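You operate a simulated robot arm through the tools that you are given. There is no shell and no other tool. Be economical: measure what you need, move in short steps, check, and stop when the job is done.

You run a simulated robot arm. Do the job below in one go: nothing can be reset, and whatever is moved stays where it is left.

JOB
Push the wrap bench drawer shut.

Only the result counts: the job must be done as asked and must still hold three seconds after the hand-in. Knocking over, shifting, dropping, spilling or breaking anything else fails it.

ROBOT AND FRAMES
A 7-joint arm with a two-finger parallel gripper, fixed in place. Base frame: the origin is at the foot of the arm, x ahead of it, y to its left, z up. Readings come in m, degrees, newtons and seconds.
With the tool pointing down near the work surface it reaches from about 0.12 to 0.66 m from the base axis. Its first joint turns from -66.0 to 66.0 degrees. Payload 2.4 kg.
Tool frame: the origin (TCP) lies between the finger pads and is the grasp point; the fingertips stand 0.03 m ahead of it; z points along the fingers, y is the line along which they close. Largest opening 0.094 m; finger width 0.028, thickness 0.01; the body of the gripper, 0.05 by 0.096 m, starts 0.055 m behind the TCP.
Orientation is that of the tool frame in the base frame, as [roll, pitch, yaw] about the fixed x, y, z axes, in that order (R = Rz(yaw) Ry(pitch) Rx(roll)). With the fingers straight down and closing along the base's y, the tool's x points along the base's -x, its y along +y and its z along -z.

CONTROLS
- The arm moves only by the tool drive_tool. Its arguments are lists of equal length, an entry for each row: "slide": the shift along the base's x, y, z in units of 300 mm (1.0 is 300 mm), a list of three; "rot": the turn, a rotation vector about the base's x, y, z in units of 45 degrees (1.0 is 45 degrees), a list of three; "jaw": the gripper command, from -1 (shut) to 1 (fully open), values between in proportion. In form: {"slide": [[tx, ty, tz], ...], "rot": [[rx, ry, rz], ...], "jaw": [jaw, ...]}. A call has 1 to 20 rows; each row is the pose to reach, as a shift and turn from the pose commanded when the call began. A call with a number of a shift or a turn outside -1 to 1 is refused whole. A row lasts 0.2 s, in which the tool goes at most 0.05 m and 8.6 degrees; a call with a longer step from one row to the next is refused whole, and so is a gripper value outside its range. Where a pose cannot be reached the arm comes as near as it can. A force on the tool above 40 N (or 10 N above the force at the start of the call, whichever is more), or a blocked arm, ends the call early, and 0.2 s more pass. The fingers move at their own pace (about 0.153 m/s each) and stop on an object; they squeeze with about 36 N. The grip force told is the motor's: it shows also when the fingers shut on nothing. Time passes only in rows, and 0.2 s behind the last, so rows that repeat a pose let the fingers close. It gives the time, the measured TCP pose, the force on the tool (base axes), the opening and the grip force at its end, in the units of the frame above (readings bear some noise).
- Cameras (640 x 400 px; columns grow to the right, rows downward): "scene" is fixed at [0.0182, 0.4703, 1.421]; the picture's right is [-0.87, -0.49, 0.00], its down [-0.38, 0.67, -0.64] and it looks along [0.31, -0.55, -0.77] (base axes); focal length 344 px, centre (320, 200). "wrist" rides on the gripper at [-0.037, 0, -0.058] in the tool frame; the picture's right is [0.00, -1.00, 0.00], its down [0.97, 0.00, -0.24] and it looks along [0.24, 0.00, 0.97] (tool axes); focal length 218 px, centre (320, 200).
- snapshot(camera): a new picture of that camera. No time passes.
- locate(camera, pixels): there is no depth. For up to 12 entries [column, row, z] of the newest picture of that camera ("zoom" is the newest enlarged one), the place [x, y] in the base frame at which the ray of that pixel passes the height z, good to about 0.002 m. No time passes.
- enlarge(camera, box): a new picture of the part [left, top, right, bottom] of that camera's present view, enlarged. No time passes.
- hand_in(): hands the job in; it is judged then, once.

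Go step by step. Measure first, check grasps and placings, and put right what went wrong. The budget is 60 turns and 20 pictures, counting those below and the enlarged ones. Unless the task says otherwise, let go and move clear before handing in, and close with one line.

The tools are called after "Call:" by a JSON object that holds its "method" and its "body". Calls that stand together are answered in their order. drive_tool: Moves the arm, as the interface text tells. Its arguments: {"type":"object","properties":{"slide":{"type":"array","items":{"type":"array","items":{"type":"number"}}},"rot":{"type":"array","items":{"type":"array","items":{"type":"number"}}},"jaw":{"type":"array","items":{"type":"number"}}},"required":["slide","rot","jaw"]} The other tools are called the same way: snapshot (camera) takes a picture; locate (camera, pixels) gives the place at which the rays of pixels pass given heights; enlarge (camera, box) takes an enlarged picture of a part of a camera's view; hand_in () hands the job in.

At the start:

```text
time: 0.0
tool_pos: [0.4019, -0.0882, 0.9246]
ee_rot: [-180.0, -0.1, 180.0]
ft_force: [0.3, 0.3, 1.1]
opening: 0.0939
grip_force: 0.1
```

scene: 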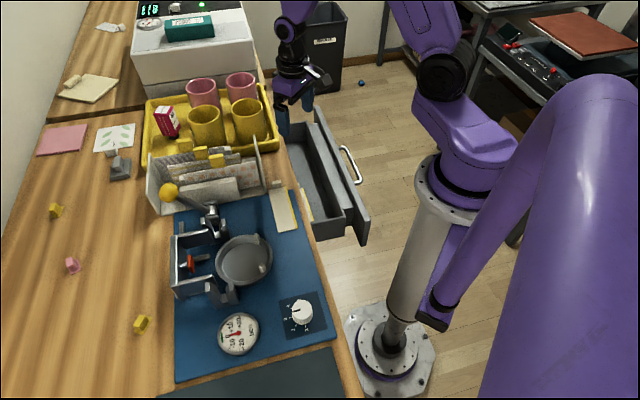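
wrist: 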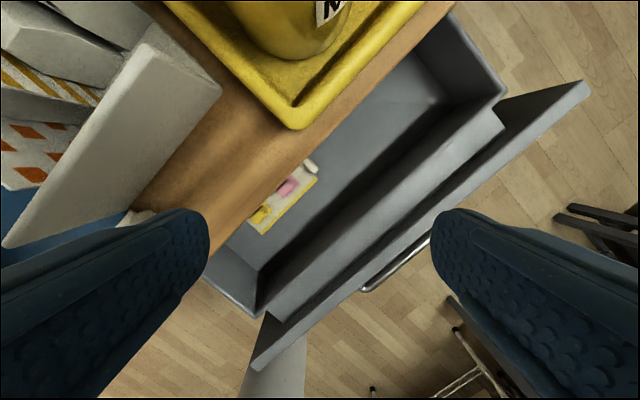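

The scene picture shows the drawer front panel from about (318,110) to (365,215), open on the robot's side of the bench; the wrist picture shows it from (585,85) to (255,365). I'll measure these in both cameras at several heights to triangulate.

Call:
{"method": "enlarge", "body": {"camera": "scene", "box": [240, 80, 400, 260]}}

Call:
{"method": "locate", "body": {"camera": "wrist", "pixels": [[588, 84, 0.6], [588, 84, 0.55], [588, 84, 0.65], [253, 364, 0.6], [253, 364, 0.55], [253, 364, 0.65], [455, 3, 0.66], [205, 255, 0.66], [365, 288, 0.6], [365, 288, 0.55]]}}

Call:
{"method": "locate", "body": {"camera": "scene", "pixels": [[316, 110, 0.6], [316, 110, 0.55], [316, 110, 0.65], [366, 212, 0.6], [366, 212, 0.55], [366, 212, 0.65], [362, 182, 0.6], [362, 182, 0.55], [310, 240, 0.66], [340, 330, 0.66]]}}

```text
2.22 times, centred on (320, 170) of scene
```

zoom: 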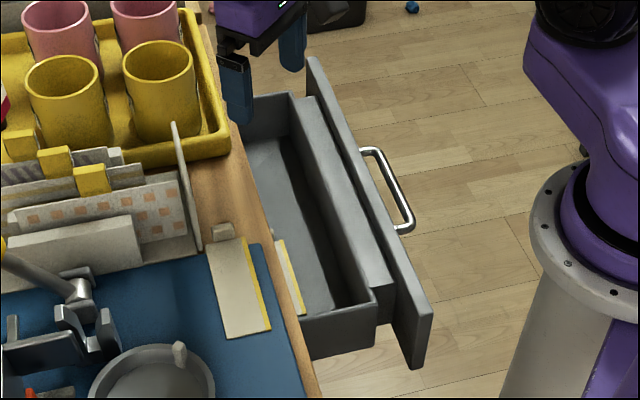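

```text
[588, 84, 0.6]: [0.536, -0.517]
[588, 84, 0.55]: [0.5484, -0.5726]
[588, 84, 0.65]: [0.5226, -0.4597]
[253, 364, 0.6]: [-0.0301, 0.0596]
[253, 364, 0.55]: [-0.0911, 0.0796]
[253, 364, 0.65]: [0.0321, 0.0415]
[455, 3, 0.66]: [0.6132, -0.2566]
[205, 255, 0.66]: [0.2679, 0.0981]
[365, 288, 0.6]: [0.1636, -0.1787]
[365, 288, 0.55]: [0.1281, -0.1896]
```

```text
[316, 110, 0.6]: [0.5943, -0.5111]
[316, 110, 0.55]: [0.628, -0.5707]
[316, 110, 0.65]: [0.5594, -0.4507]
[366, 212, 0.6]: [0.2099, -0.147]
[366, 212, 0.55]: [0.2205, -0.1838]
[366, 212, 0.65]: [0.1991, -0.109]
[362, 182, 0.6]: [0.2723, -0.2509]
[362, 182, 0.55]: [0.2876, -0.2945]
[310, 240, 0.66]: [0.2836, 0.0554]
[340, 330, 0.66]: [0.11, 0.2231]
```

The zoom gives the panel's corners sharper: far top at (312,58), near top at (432,312), handle (370,150)–(410,228). I'll triangulate with those.

Call:
{"method": "locate", "body": {"camera": "zoom", "pixels": [[312, 57, 0.7], [312, 57, 0.65], [312, 57, 0.6], [432, 312, 0.7], [432, 312, 0.65], [432, 312, 0.6], [414, 228, 0.65], [414, 228, 0.6], [414, 228, 0.55], [378, 149, 0.6], [320, 398, 0.66], [240, 130, 0.66]]}}

Call:
{"method": "locate", "body": {"camera": "wrist", "pixels": [[588, 84, 0.66], [588, 84, 0.62], [253, 366, 0.66], [253, 366, 0.62], [268, 314, 0.66], [268, 314, 0.62], [362, 290, 0.62], [362, 290, 0.58], [583, 80, 0.64], [207, 282, 0.62], [506, 92, 0.62]]}}

```text
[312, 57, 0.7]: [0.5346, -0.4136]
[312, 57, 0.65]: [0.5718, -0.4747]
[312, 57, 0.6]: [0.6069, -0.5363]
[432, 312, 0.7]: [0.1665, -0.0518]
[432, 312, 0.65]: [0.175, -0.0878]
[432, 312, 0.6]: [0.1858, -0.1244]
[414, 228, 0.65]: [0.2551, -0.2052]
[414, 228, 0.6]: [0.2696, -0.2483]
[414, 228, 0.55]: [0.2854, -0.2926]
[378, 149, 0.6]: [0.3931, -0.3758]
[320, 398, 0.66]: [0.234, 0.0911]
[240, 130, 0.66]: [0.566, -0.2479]
```

```text
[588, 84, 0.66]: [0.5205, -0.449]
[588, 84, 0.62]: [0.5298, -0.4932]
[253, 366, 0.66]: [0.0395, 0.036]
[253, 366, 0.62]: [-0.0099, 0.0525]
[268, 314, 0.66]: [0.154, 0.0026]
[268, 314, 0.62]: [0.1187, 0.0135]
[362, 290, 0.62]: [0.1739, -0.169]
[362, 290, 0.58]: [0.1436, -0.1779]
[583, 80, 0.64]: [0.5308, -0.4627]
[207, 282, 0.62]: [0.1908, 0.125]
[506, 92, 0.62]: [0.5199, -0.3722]
```

The panel triangulation puts its top surprisingly high (about 0.75), so I'll check with other points in an enlarged wrist view.

Call:
{"method": "enlarge", "body": {"camera": "wrist", "box": [190, 180, 450, 390]}}

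Call:
{"method": "locate", "body": {"camera": "scene", "pixels": [[278, 142, 0.66], [278, 142, 0.7], [278, 142, 0.75], [309, 182, 0.66], [309, 182, 0.6], [309, 182, 0.75]]}}

Call:
{"method": "locate", "body": {"camera": "wrist", "pixels": [[292, 130, 0.66], [292, 130, 0.7], [292, 130, 0.75]]}}

```text
1.90 times, centred on (320, 285) of wrist
```

zoom: 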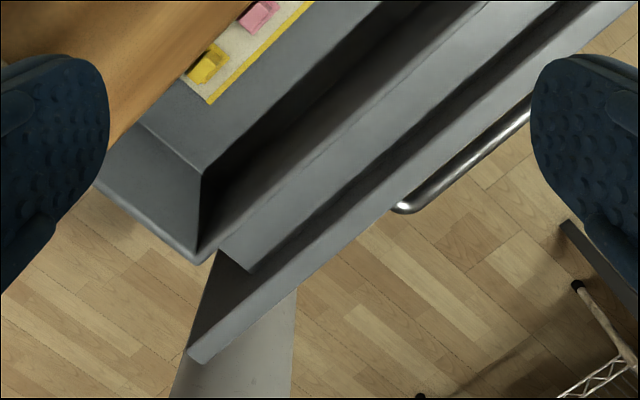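

```text
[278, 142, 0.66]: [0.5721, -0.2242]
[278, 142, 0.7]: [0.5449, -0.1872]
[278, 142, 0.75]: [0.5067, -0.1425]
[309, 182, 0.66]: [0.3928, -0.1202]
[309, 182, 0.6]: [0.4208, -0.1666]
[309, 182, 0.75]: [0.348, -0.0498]
```

```text
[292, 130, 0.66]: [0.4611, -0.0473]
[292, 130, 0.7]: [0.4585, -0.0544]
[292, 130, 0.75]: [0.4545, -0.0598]
```

Several points suggest surfaces higher than told; I'll check the scene camera against the known fingertips (z≈0.895, scene ≈(283,136) and (308,110)).

Call:
{"method": "locate", "body": {"camera": "scene", "pixels": [[283, 136, 0.895], [308, 110, 0.895], [283, 136, 0.8], [308, 110, 0.8]]}}

Call:
{"method": "enlarge", "body": {"camera": "scene", "box": [240, 60, 340, 150]}}

```text
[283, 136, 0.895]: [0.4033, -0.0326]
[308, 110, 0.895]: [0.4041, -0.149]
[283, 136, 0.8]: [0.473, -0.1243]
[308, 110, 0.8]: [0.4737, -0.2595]
```

```text
4.44 times, centred on (290, 105) of scene
```

zoom: 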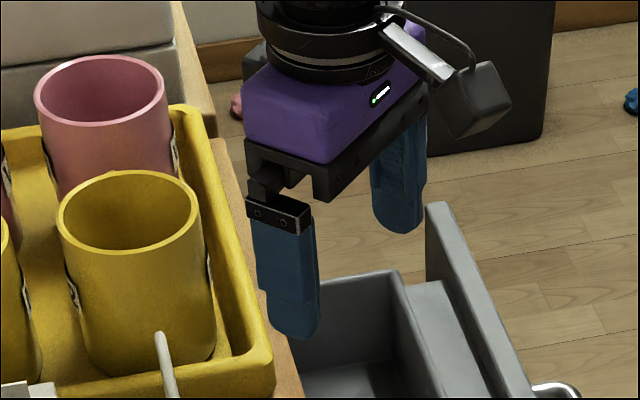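

The scene camera agrees with the fingertips, so the panel top really is near z≈0.75, running from about (0.158,-0.01) to (0.503,-0.365); the inward direction is about (0.717,0.697) and the outer face lies about 0.105 along it. I'll back out to the robot's side at the same height, closing the jaw, turning and tilting the tool to point inward-down.

Call:
{"method": "drive_tool", "body": {"slide": [[-0.0447, -0.0434, 0], [-0.0894, -0.0868, 0], [-0.1341, -0.1302, 0], [-0.1788, -0.1736, 0], [-0.2235, -0.217, 0], [-0.2682, -0.2604, 0], [-0.3129, -0.3038, 0], [-0.3576, -0.3472, 0], [-0.4023, -0.3906, 0], [-0.447, -0.434, 0], [-0.447, -0.434, 0]], "rot": [[0.0344, -0.0843, 0.0937], [0.0688, -0.1686, 0.1875], [0.1031, -0.2529, 0.2812], [0.1375, -0.3372, 0.3749], [0.1719, -0.4216, 0.4687], [0.2063, -0.5059, 0.5624], [0.2407, -0.5902, 0.6561], [0.275, -0.6745, 0.7498], [0.3094, -0.7588, 0.8436], [0.3438, -0.8431, 0.9373], [0.3438, -0.8431, 0.9373]], "jaw": [-1, -1, -1, -1, -1, -1, -1, -1, -1, -1, -1]}}

Call:
{"method": "snapshot", "body": {"camera": "scene"}}

Call:
{"method": "snapshot", "body": {"camera": "wrist"}}

```text
time: 2.4
tool_pos: [0.2918, -0.1767, 0.9261]
ee_rot: [175.6, 37.2, -139.6]
ft_force: [-0.2, -0.5, -1.1]
opening: 0.0001
grip_force: 33.0
out of reach, approached as far as the arm can: row 4, 8, 9, 10, 11
```

```text
14 pictures are left
```

scene: 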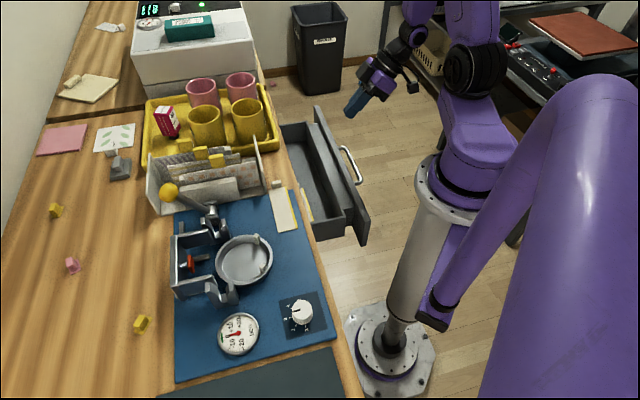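

```text
13 pictures are left
```

wrist: 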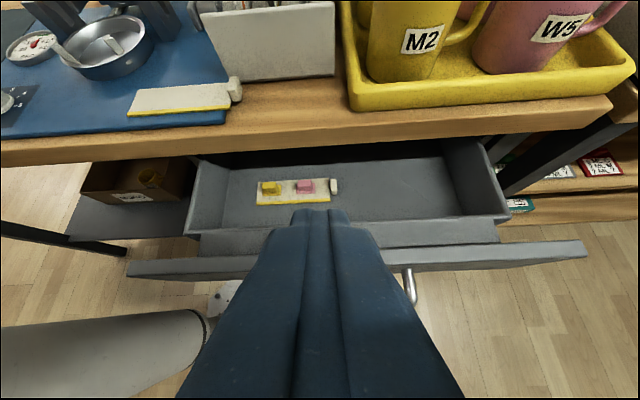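

The arm reached n≈0.086 with the tool tilted about 37°; the new wrist picture shows the panel top from (128,268) to (587,243). I'll triangulate again.

Call:
{"method": "locate", "body": {"camera": "wrist", "pixels": [[128, 263, 0.75], [128, 263, 0.7], [128, 263, 0.65], [586, 241, 0.75], [586, 241, 0.7], [586, 241, 0.65], [412, 300, 0.7], [412, 300, 0.65], [300, 140, 0.75], [300, 140, 0.7], [240, 80, 0.7], [240, 80, 0.75]]}}

Call:
{"method": "locate", "body": {"camera": "scene", "pixels": [[370, 220, 0.75], [370, 220, 0.7], [370, 220, 0.65], [317, 106, 0.75], [317, 106, 0.7], [317, 106, 0.65], [283, 184, 0.7], [283, 184, 0.75], [362, 182, 0.7], [345, 148, 0.7], [362, 182, 0.65], [345, 148, 0.65]]}}

Call:
{"method": "enlarge", "body": {"camera": "wrist", "box": [110, 100, 610, 400]}}

```text
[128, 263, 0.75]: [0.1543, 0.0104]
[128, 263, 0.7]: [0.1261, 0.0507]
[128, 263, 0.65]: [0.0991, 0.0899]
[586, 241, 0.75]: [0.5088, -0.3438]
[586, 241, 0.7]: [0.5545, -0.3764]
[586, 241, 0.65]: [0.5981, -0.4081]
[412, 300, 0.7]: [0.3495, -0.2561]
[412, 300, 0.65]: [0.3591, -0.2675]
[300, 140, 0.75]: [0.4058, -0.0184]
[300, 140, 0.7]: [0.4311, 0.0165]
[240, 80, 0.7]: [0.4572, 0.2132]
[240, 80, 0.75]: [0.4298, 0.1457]
```

```text
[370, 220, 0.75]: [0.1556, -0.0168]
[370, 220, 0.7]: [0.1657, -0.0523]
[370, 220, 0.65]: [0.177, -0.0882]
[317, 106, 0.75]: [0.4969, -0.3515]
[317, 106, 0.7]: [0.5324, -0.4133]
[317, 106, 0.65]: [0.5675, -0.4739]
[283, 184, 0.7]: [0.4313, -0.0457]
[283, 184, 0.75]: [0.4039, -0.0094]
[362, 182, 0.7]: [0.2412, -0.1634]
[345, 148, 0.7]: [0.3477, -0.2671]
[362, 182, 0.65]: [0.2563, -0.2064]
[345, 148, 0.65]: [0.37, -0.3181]
```

```text
1.28 times, centred on (360, 250) of wrist
```

zoom: 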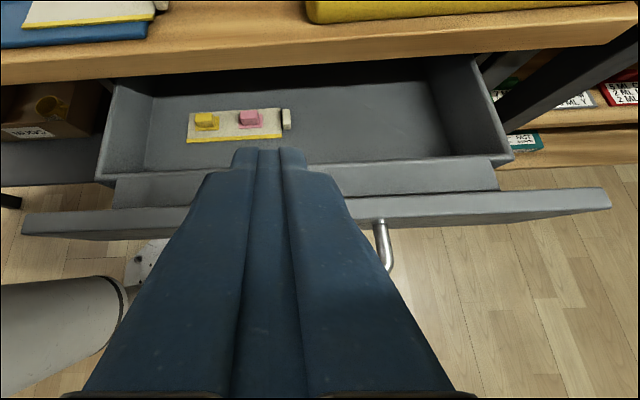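

Panel top confirmed at z≈0.755, outer face n≈0.105, handle bar at z≈0.70, n≈0.06 spanning t≈0.28–0.43. I'll shift outward and along the panel a little, still high, to find a reachable pose.

Call:
{"method": "drive_tool", "body": {"slide": [[0.018, -0.075, -0.04], [0.035, -0.15, -0.08], [0.053, -0.227, -0.133], [0.053, -0.227, -0.133]], "rot": [[0, 0, 0], [0, 0, 0], [0, 0, 0], [0, 0, 0]], "jaw": [-1, -1, -1, -1]}}

```text
time: 3.4
tool_pos: [0.3093, -0.2441, 0.8864]
ee_rot: [175.8, 37.2, -139.7]
ft_force: [-0.1, -0.5, -0.1]
opening: 0.0
grip_force: 33.0
```

The pose was reached: n≈0.052, t≈0.39, fingertip at n≈0.07, z≈0.863. I'll lower it 0.13 m in front of the panel, staying above the handle bar.

Call:
{"method": "drive_tool", "body": {"slide": [[0, 0, -0.11], [0, 0, -0.22], [0, 0, -0.33], [0, 0, -0.442], [0, 0, -0.442]], "rot": [[0, 0, 0], [0, 0, 0], [0, 0, 0], [0, 0, 0], [0, 0, 0]], "jaw": [-1, -1, -1, -1, -1]}}

Call:
{"method": "enlarge", "body": {"camera": "scene", "box": [260, 70, 420, 250]}}

Call:
{"method": "snapshot", "body": {"camera": "wrist"}}

```text
time: 4.3
tool_pos: [0.3445, -0.2057, 0.7915]
ee_rot: [175.8, 38.9, -128.9]
ft_force: [2.5, 1.7, 10.2]
opening: 0.0001
grip_force: 32.4
out of reach, approached as far as the arm can: row 1
stopped in row 4: the force on the tool passed its limit (the readings are from after the stop); the commanded pose is now the measured one
```

```text
2.22 times, centred on (340, 160) of scene
```

zoom: 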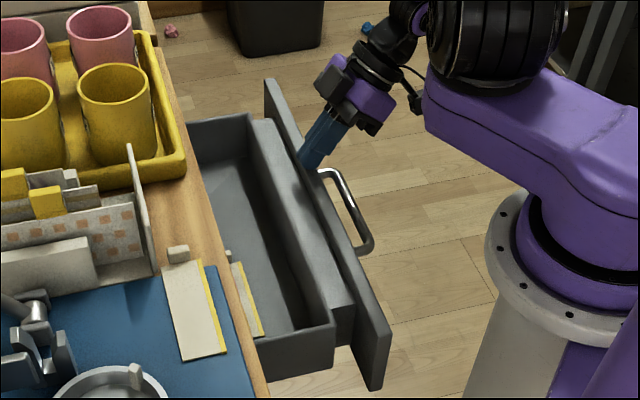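

```text
10 pictures are left
```

wrist: 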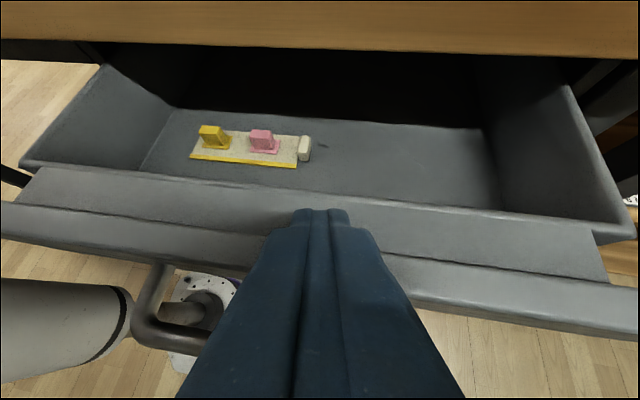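

The arm drifted inward to n≈0.104 and the fingertip came down on the panel's top edge (10 N up), so it stopped there. I'll lift off, then go outward with less tilt, which should be easier to reach.

Call:
{"method": "drive_tool", "body": {"slide": [[0, 0, 0.1], [0, 0, 0.2], [0, 0, 0.25], [-0.04, -0.038, 0.25], [-0.08, -0.076, 0.25], [-0.12, -0.113, 0.25], [-0.155, -0.151, 0.25], [-0.155, -0.151, 0.25]], "rot": [[0, 0, 0], [0, 0, 0], [-0.08, 0.08, 0], [-0.16, 0.16, 0], [-0.24, 0.24, 0], [-0.31, 0.32, 0], [-0.31, 0.32, 0], [-0.31, 0.32, 0]], "jaw": [-1, -1, -1, -1, -1, -1, -1, -1]}}

```text
time: 6.1
tool_pos: [0.2963, -0.2514, 0.8666]
ee_rot: [173.2, 18.9, -130.3]
ft_force: [0.5, -0.7, 0.2]
opening: 0.0
grip_force: 32.8
```

The pose was reached cleanly (n≈0.037, t≈0.387, tilt ≈20°), with the fingertip about 4 cm outside the panel face. I'll lower in two stages, checking.

Call:
{"method": "drive_tool", "body": {"slide": [[0, 0, -0.06], [0, 0, -0.12], [0, 0, -0.18]], "rot": [[0, 0, 0], [0, 0, 0], [0, 0, 0]], "jaw": [-1, -1, -1]}}

```text
time: 6.9
tool_pos: [0.2963, -0.2521, 0.8133]
ee_rot: [173.4, 18.9, -130.2]
ft_force: [0.1, -0.3, -0.2]
opening: 0.0001
grip_force: 32.8
```

It tracked straight down. Lowering the remaining 0.055 m.

Call:
{"method": "drive_tool", "body": {"slide": [[0, 0, -0.06], [0, 0, -0.12], [0, 0, -0.18]], "rot": [[0, 0, 0], [0, 0, 0], [0, 0, 0]], "jaw": [-1, -1, -1]}}

Call:
{"method": "enlarge", "body": {"camera": "scene", "box": [280, 80, 400, 230]}}

```text
time: 7.7
tool_pos: [0.2967, -0.2505, 0.7586]
ee_rot: [173.3, 18.9, -130.2]
ft_force: [-0.7, 0.0, 0.6]
opening: 0.0
grip_force: 33.1
```

```text
2.67 times, centred on (340, 155) of scene
```

zoom: 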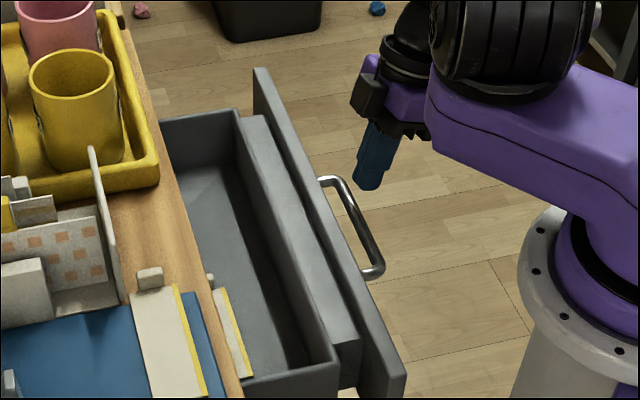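

The fingertip stands outside the panel, above the handle bar. I'll push inward 8 cm slowly.

Call:
{"method": "drive_tool", "body": {"slide": [[0.0239, 0.0232, 0], [0.0478, 0.0464, 0], [0.0717, 0.0696, 0], [0.0956, 0.0928, 0], [0.1195, 0.116, 0], [0.1434, 0.1392, 0], [0.1673, 0.1624, 0], [0.1912, 0.1856, 0]], "rot": [[0, 0, 0], [0, 0, 0], [0, 0, 0], [0, 0, 0], [0, 0, 0], [0, 0, 0], [0, 0, 0], [0, 0, 0]], "jaw": [-1, -1, -1, -1, -1, -1, -1, -1]}}

Call:
{"method": "enlarge", "body": {"camera": "scene", "box": [240, 80, 400, 260]}}

```text
time: 9.5
tool_pos: [0.3548, -0.1961, 0.7588]
ee_rot: [173.1, 18.9, -130.2]
ft_force: [-1.2, -0.3, 0.0]
opening: 0.0
grip_force: 33.4
```

```text
2.22 times, centred on (320, 170) of scene
```

zoom: 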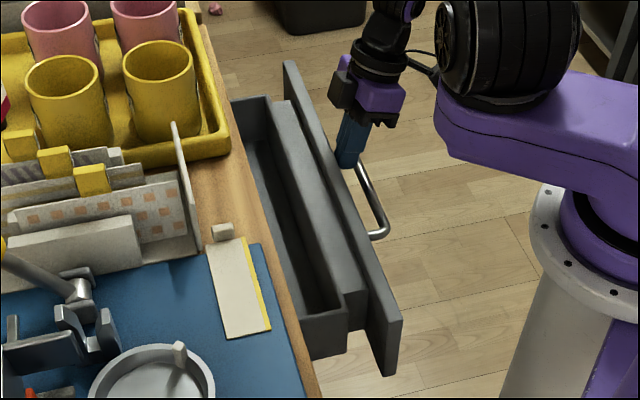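

The drawer is moving freely with about 1 N. Before the last stretch I'll tilt the tool back by 20° so its camera block stays clear of the bench top and tray.

Call:
{"method": "drive_tool", "body": {"slide": [[-0.024, -0.023, 0], [-0.024, -0.023, -0.005], [-0.024, -0.023, -0.01], [-0.024, -0.023, -0.013]], "rot": [[0.1, -0.105, 0], [0.2, -0.21, 0], [0.31, -0.32, 0], [0.31, -0.32, 0]], "jaw": [-1, -1, -1, -1]}}

```text
time: 10.5
tool_pos: [0.3468, -0.2024, 0.754]
ee_rot: [175.8, 38.8, -129.1]
ft_force: [0.4, -0.2, 0.1]
opening: 0.0001
grip_force: 33.3
```

Tilt is now about 39°, at n≈0.108. Pushing inward another 8 cm.

Call:
{"method": "drive_tool", "body": {"slide": [[0.0239, 0.0232, 0], [0.0478, 0.0464, 0], [0.0717, 0.0696, 0], [0.0956, 0.0928, 0], [0.1195, 0.116, 0], [0.1434, 0.1392, 0], [0.1673, 0.1624, 0], [0.1912, 0.1856, 0]], "rot": [[0, 0, 0], [0, 0, 0], [0, 0, 0], [0, 0, 0], [0, 0, 0], [0, 0, 0], [0, 0, 0], [0, 0, 0]], "jaw": [-1, -1, -1, -1, -1, -1, -1, -1]}}

Call:
{"method": "enlarge", "body": {"camera": "scene", "box": [240, 80, 400, 260]}}

Call:
{"method": "snapshot", "body": {"camera": "wrist"}}

```text
time: 12.3
tool_pos: [0.4045, -0.1472, 0.7544]
ee_rot: [175.7, 38.9, -129.2]
ft_force: [-1.0, -0.9, 0.0]
opening: 0.0
grip_force: 32.7
```

```text
2.22 times, centred on (320, 170) of scene
```

zoom: 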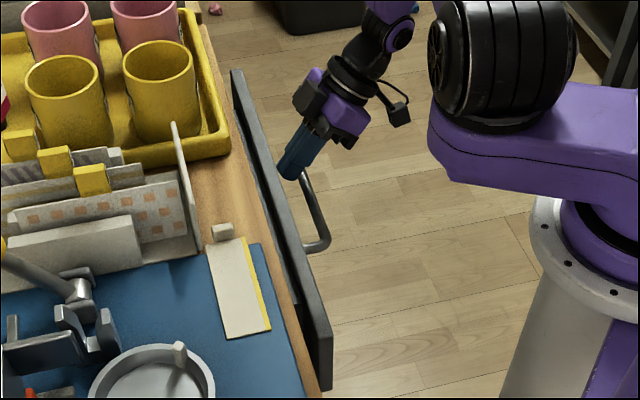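

```text
6 pictures are left
```

wrist: 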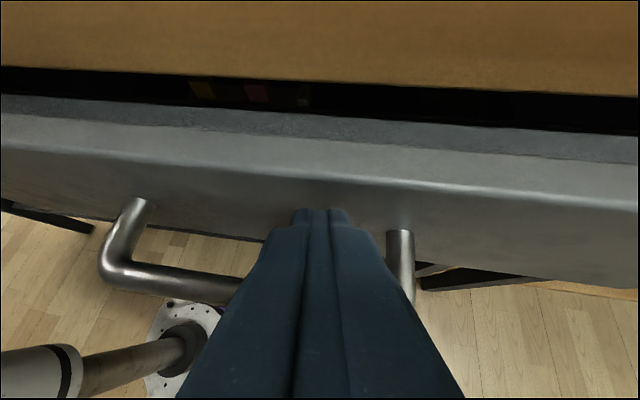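

The panel is nearly at the bench edge with only about 1 N of force. I'll continue in 5 mm steps up to 4 cm.

Call:
{"method": "drive_tool", "body": {"slide": [[0.012, 0.0116, 0], [0.0239, 0.0232, 0], [0.0359, 0.0348, 0], [0.0478, 0.0464, 0], [0.0598, 0.058, 0], [0.0717, 0.0696, 0], [0.0837, 0.0812, 0], [0.0956, 0.0928, 0]], "rot": [[0, 0, 0], [0, 0, 0], [0, 0, 0], [0, 0, 0], [0, 0, 0], [0, 0, 0], [0, 0, 0], [0, 0, 0]], "jaw": [-1, -1, -1, -1, -1, -1, -1, -1]}}

Call:
{"method": "snapshot", "body": {"camera": "wrist"}}

```text
time: 14.1
tool_pos: [0.4329, -0.1189, 0.7554]
ee_rot: [175.8, 38.9, -129.1]
ft_force: [-0.6, 0.6, 0.7]
opening: 0.0004
grip_force: 32.4
```

```text
5 pictures are left
```

wrist: 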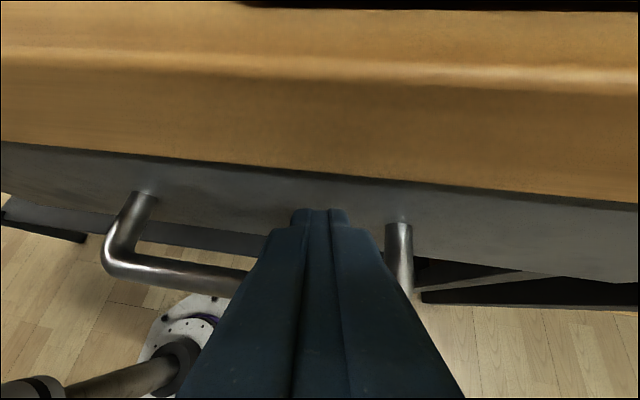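

The panel's face is now about flush with the bench edge and still offers no resistance. I'll continue in 2.5 mm steps until it stops.

Call:
{"method": "drive_tool", "body": {"slide": [[0.006, 0.0058, 0], [0.012, 0.0116, 0], [0.018, 0.0174, 0], [0.0239, 0.0232, 0], [0.0299, 0.029, 0], [0.0359, 0.0348, 0]], "rot": [[0, 0, 0], [0, 0, 0], [0, 0, 0], [0, 0, 0], [0, 0, 0], [0, 0, 0]], "jaw": [-1, -1, -1, -1, -1, -1]}}

Call:
{"method": "snapshot", "body": {"camera": "wrist"}}

```text
time: 15.6
tool_pos: [0.4414, -0.113, 0.7545]
ee_rot: [175.7, 38.5, -129.4]
ft_force: [-6.6, -2.5, 4.3]
opening: 0.0003
grip_force: 32.7
stopped in row 6: the force on the tool passed its limit (the readings are from after the stop); the commanded pose is now the measured one
```

```text
4 pictures are left
```

wrist: 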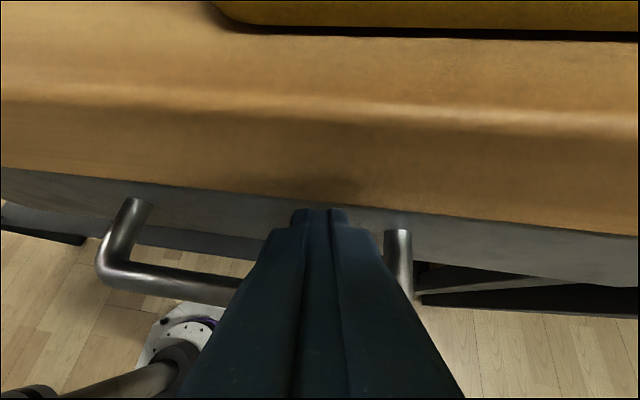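

The push stopped at n≈0.238 with about 7 N inward, but the wrist picture shows the finger close to the bench board, so it may be the board that blocked it. I'll back off, go 1.5 cm lower (still above the handle bar) and push again.

Call:
{"method": "drive_tool", "body": {"slide": [[-0.024, -0.0232, 0], [-0.036, -0.0348, 0], [-0.036, -0.0348, -0.025], [-0.036, -0.0348, -0.05], [-0.036, -0.0348, -0.05]], "rot": [[0, 0, 0], [0, 0, 0], [0, 0, 0], [0, 0, 0], [0, 0, 0]], "jaw": [-1, -1, -1, -1, -1]}}

Call:
{"method": "enlarge", "body": {"camera": "scene", "box": [240, 80, 400, 260]}}

```text
time: 16.8
tool_pos: [0.4303, -0.1219, 0.7379]
ee_rot: [175.5, 38.6, -129.4]
ft_force: [0.4, -0.2, -0.3]
opening: 0.0002
grip_force: 32.8
```

```text
2.22 times, centred on (320, 170) of scene
```

zoom: 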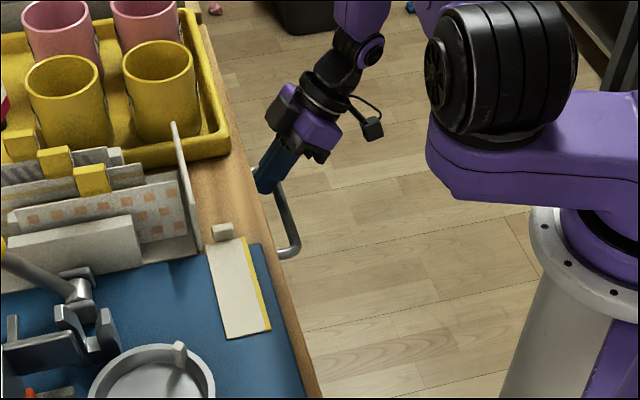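

The panel is already hidden under the bench edge. I'm now lower, at z≈0.738 and clear of contact, so I'll push again in small steps up to 3 cm.

Call:
{"method": "drive_tool", "body": {"slide": [[0.008, 0.0077, 0], [0.016, 0.0154, 0], [0.024, 0.0232, 0], [0.032, 0.031, 0], [0.04, 0.0387, 0], [0.048, 0.0464, 0], [0.056, 0.0541, 0], [0.064, 0.0618, 0], [0.072, 0.0696, 0]], "rot": [[0, 0, 0], [0, 0, 0], [0, 0, 0], [0, 0, 0], [0, 0, 0], [0, 0, 0], [0, 0, 0], [0, 0, 0], [0, 0, 0]], "jaw": [-1, -1, -1, -1, -1, -1, -1, -1, -1]}}

Call:
{"method": "snapshot", "body": {"camera": "wrist"}}

```text
time: 18.2
tool_pos: [0.4411, -0.1118, 0.7379]
ee_rot: [175.6, 38.4, -129.7]
ft_force: [-5.7, -2.8, 3.9]
opening: 0.0
grip_force: 33.3
stopped in row 7: the force on the tool passed its limit (the readings are from after the stop); the commanded pose is now the measured one
```

```text
2 pictures are left
```

wrist: 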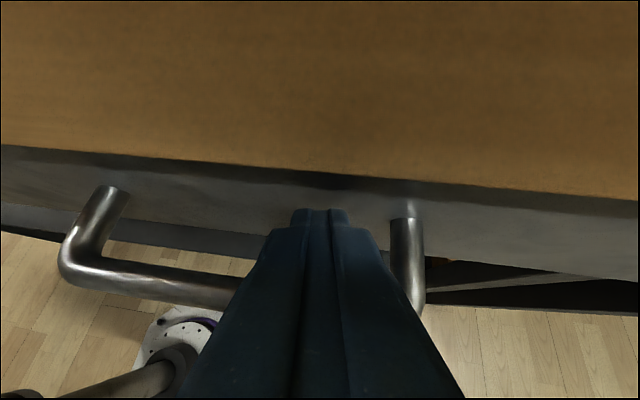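

It stopped at the same n≈0.238 even 1.6 cm lower, so the drawer itself is against its end stop. I'll retreat straight back along the tool axis and check.

Call:
{"method": "drive_tool", "body": {"slide": [[-0.028, -0.044, 0.065], [-0.056, -0.088, 0.13], [-0.112, -0.175, 0.26], [-0.168, -0.262, 0.39], [-0.168, -0.262, 0.39], [-0.168, -0.262, 0.39]], "rot": [[0, 0, 0], [0, 0, 0], [0, 0, 0], [0, 0, 0], [0, 0, 0], [0, 0, 0]], "jaw": [-1, -1, -1, -1, -1, -1]}}

Call:
{"method": "snapshot", "body": {"camera": "wrist"}}

```text
time: 19.6
tool_pos: [0.3917, -0.1911, 0.8539]
ee_rot: [175.5, 38.4, -129.7]
ft_force: [0.6, 0.7, -0.1]
opening: 0.0
grip_force: 33.2
```

```text
1 pictures are left
```

wrist: 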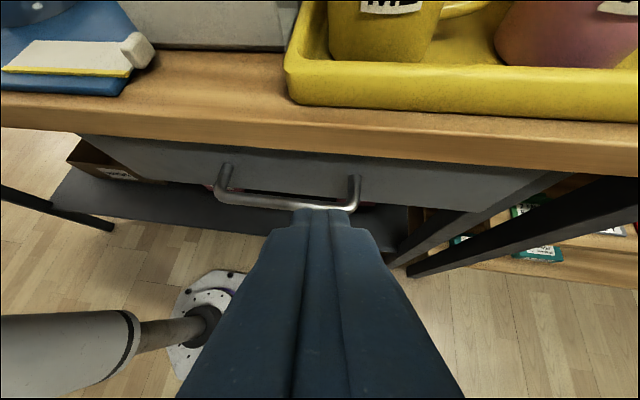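

The wrist picture shows the drawer panel and its handle (215–360, 165–210) tucked under the bench edge. The tray and mugs are undisturbed, and the tool is clear with no load, so I'm handing in.

Call:
{"method": "hand_in", "body": {}}

```text
The job is handed in.
```

I pushed the wrap bench drawer in until it stopped at the same point on two separate pushes. The last picture shows it shut under the bench edge, with the arm clear and nothing else visibly moved.
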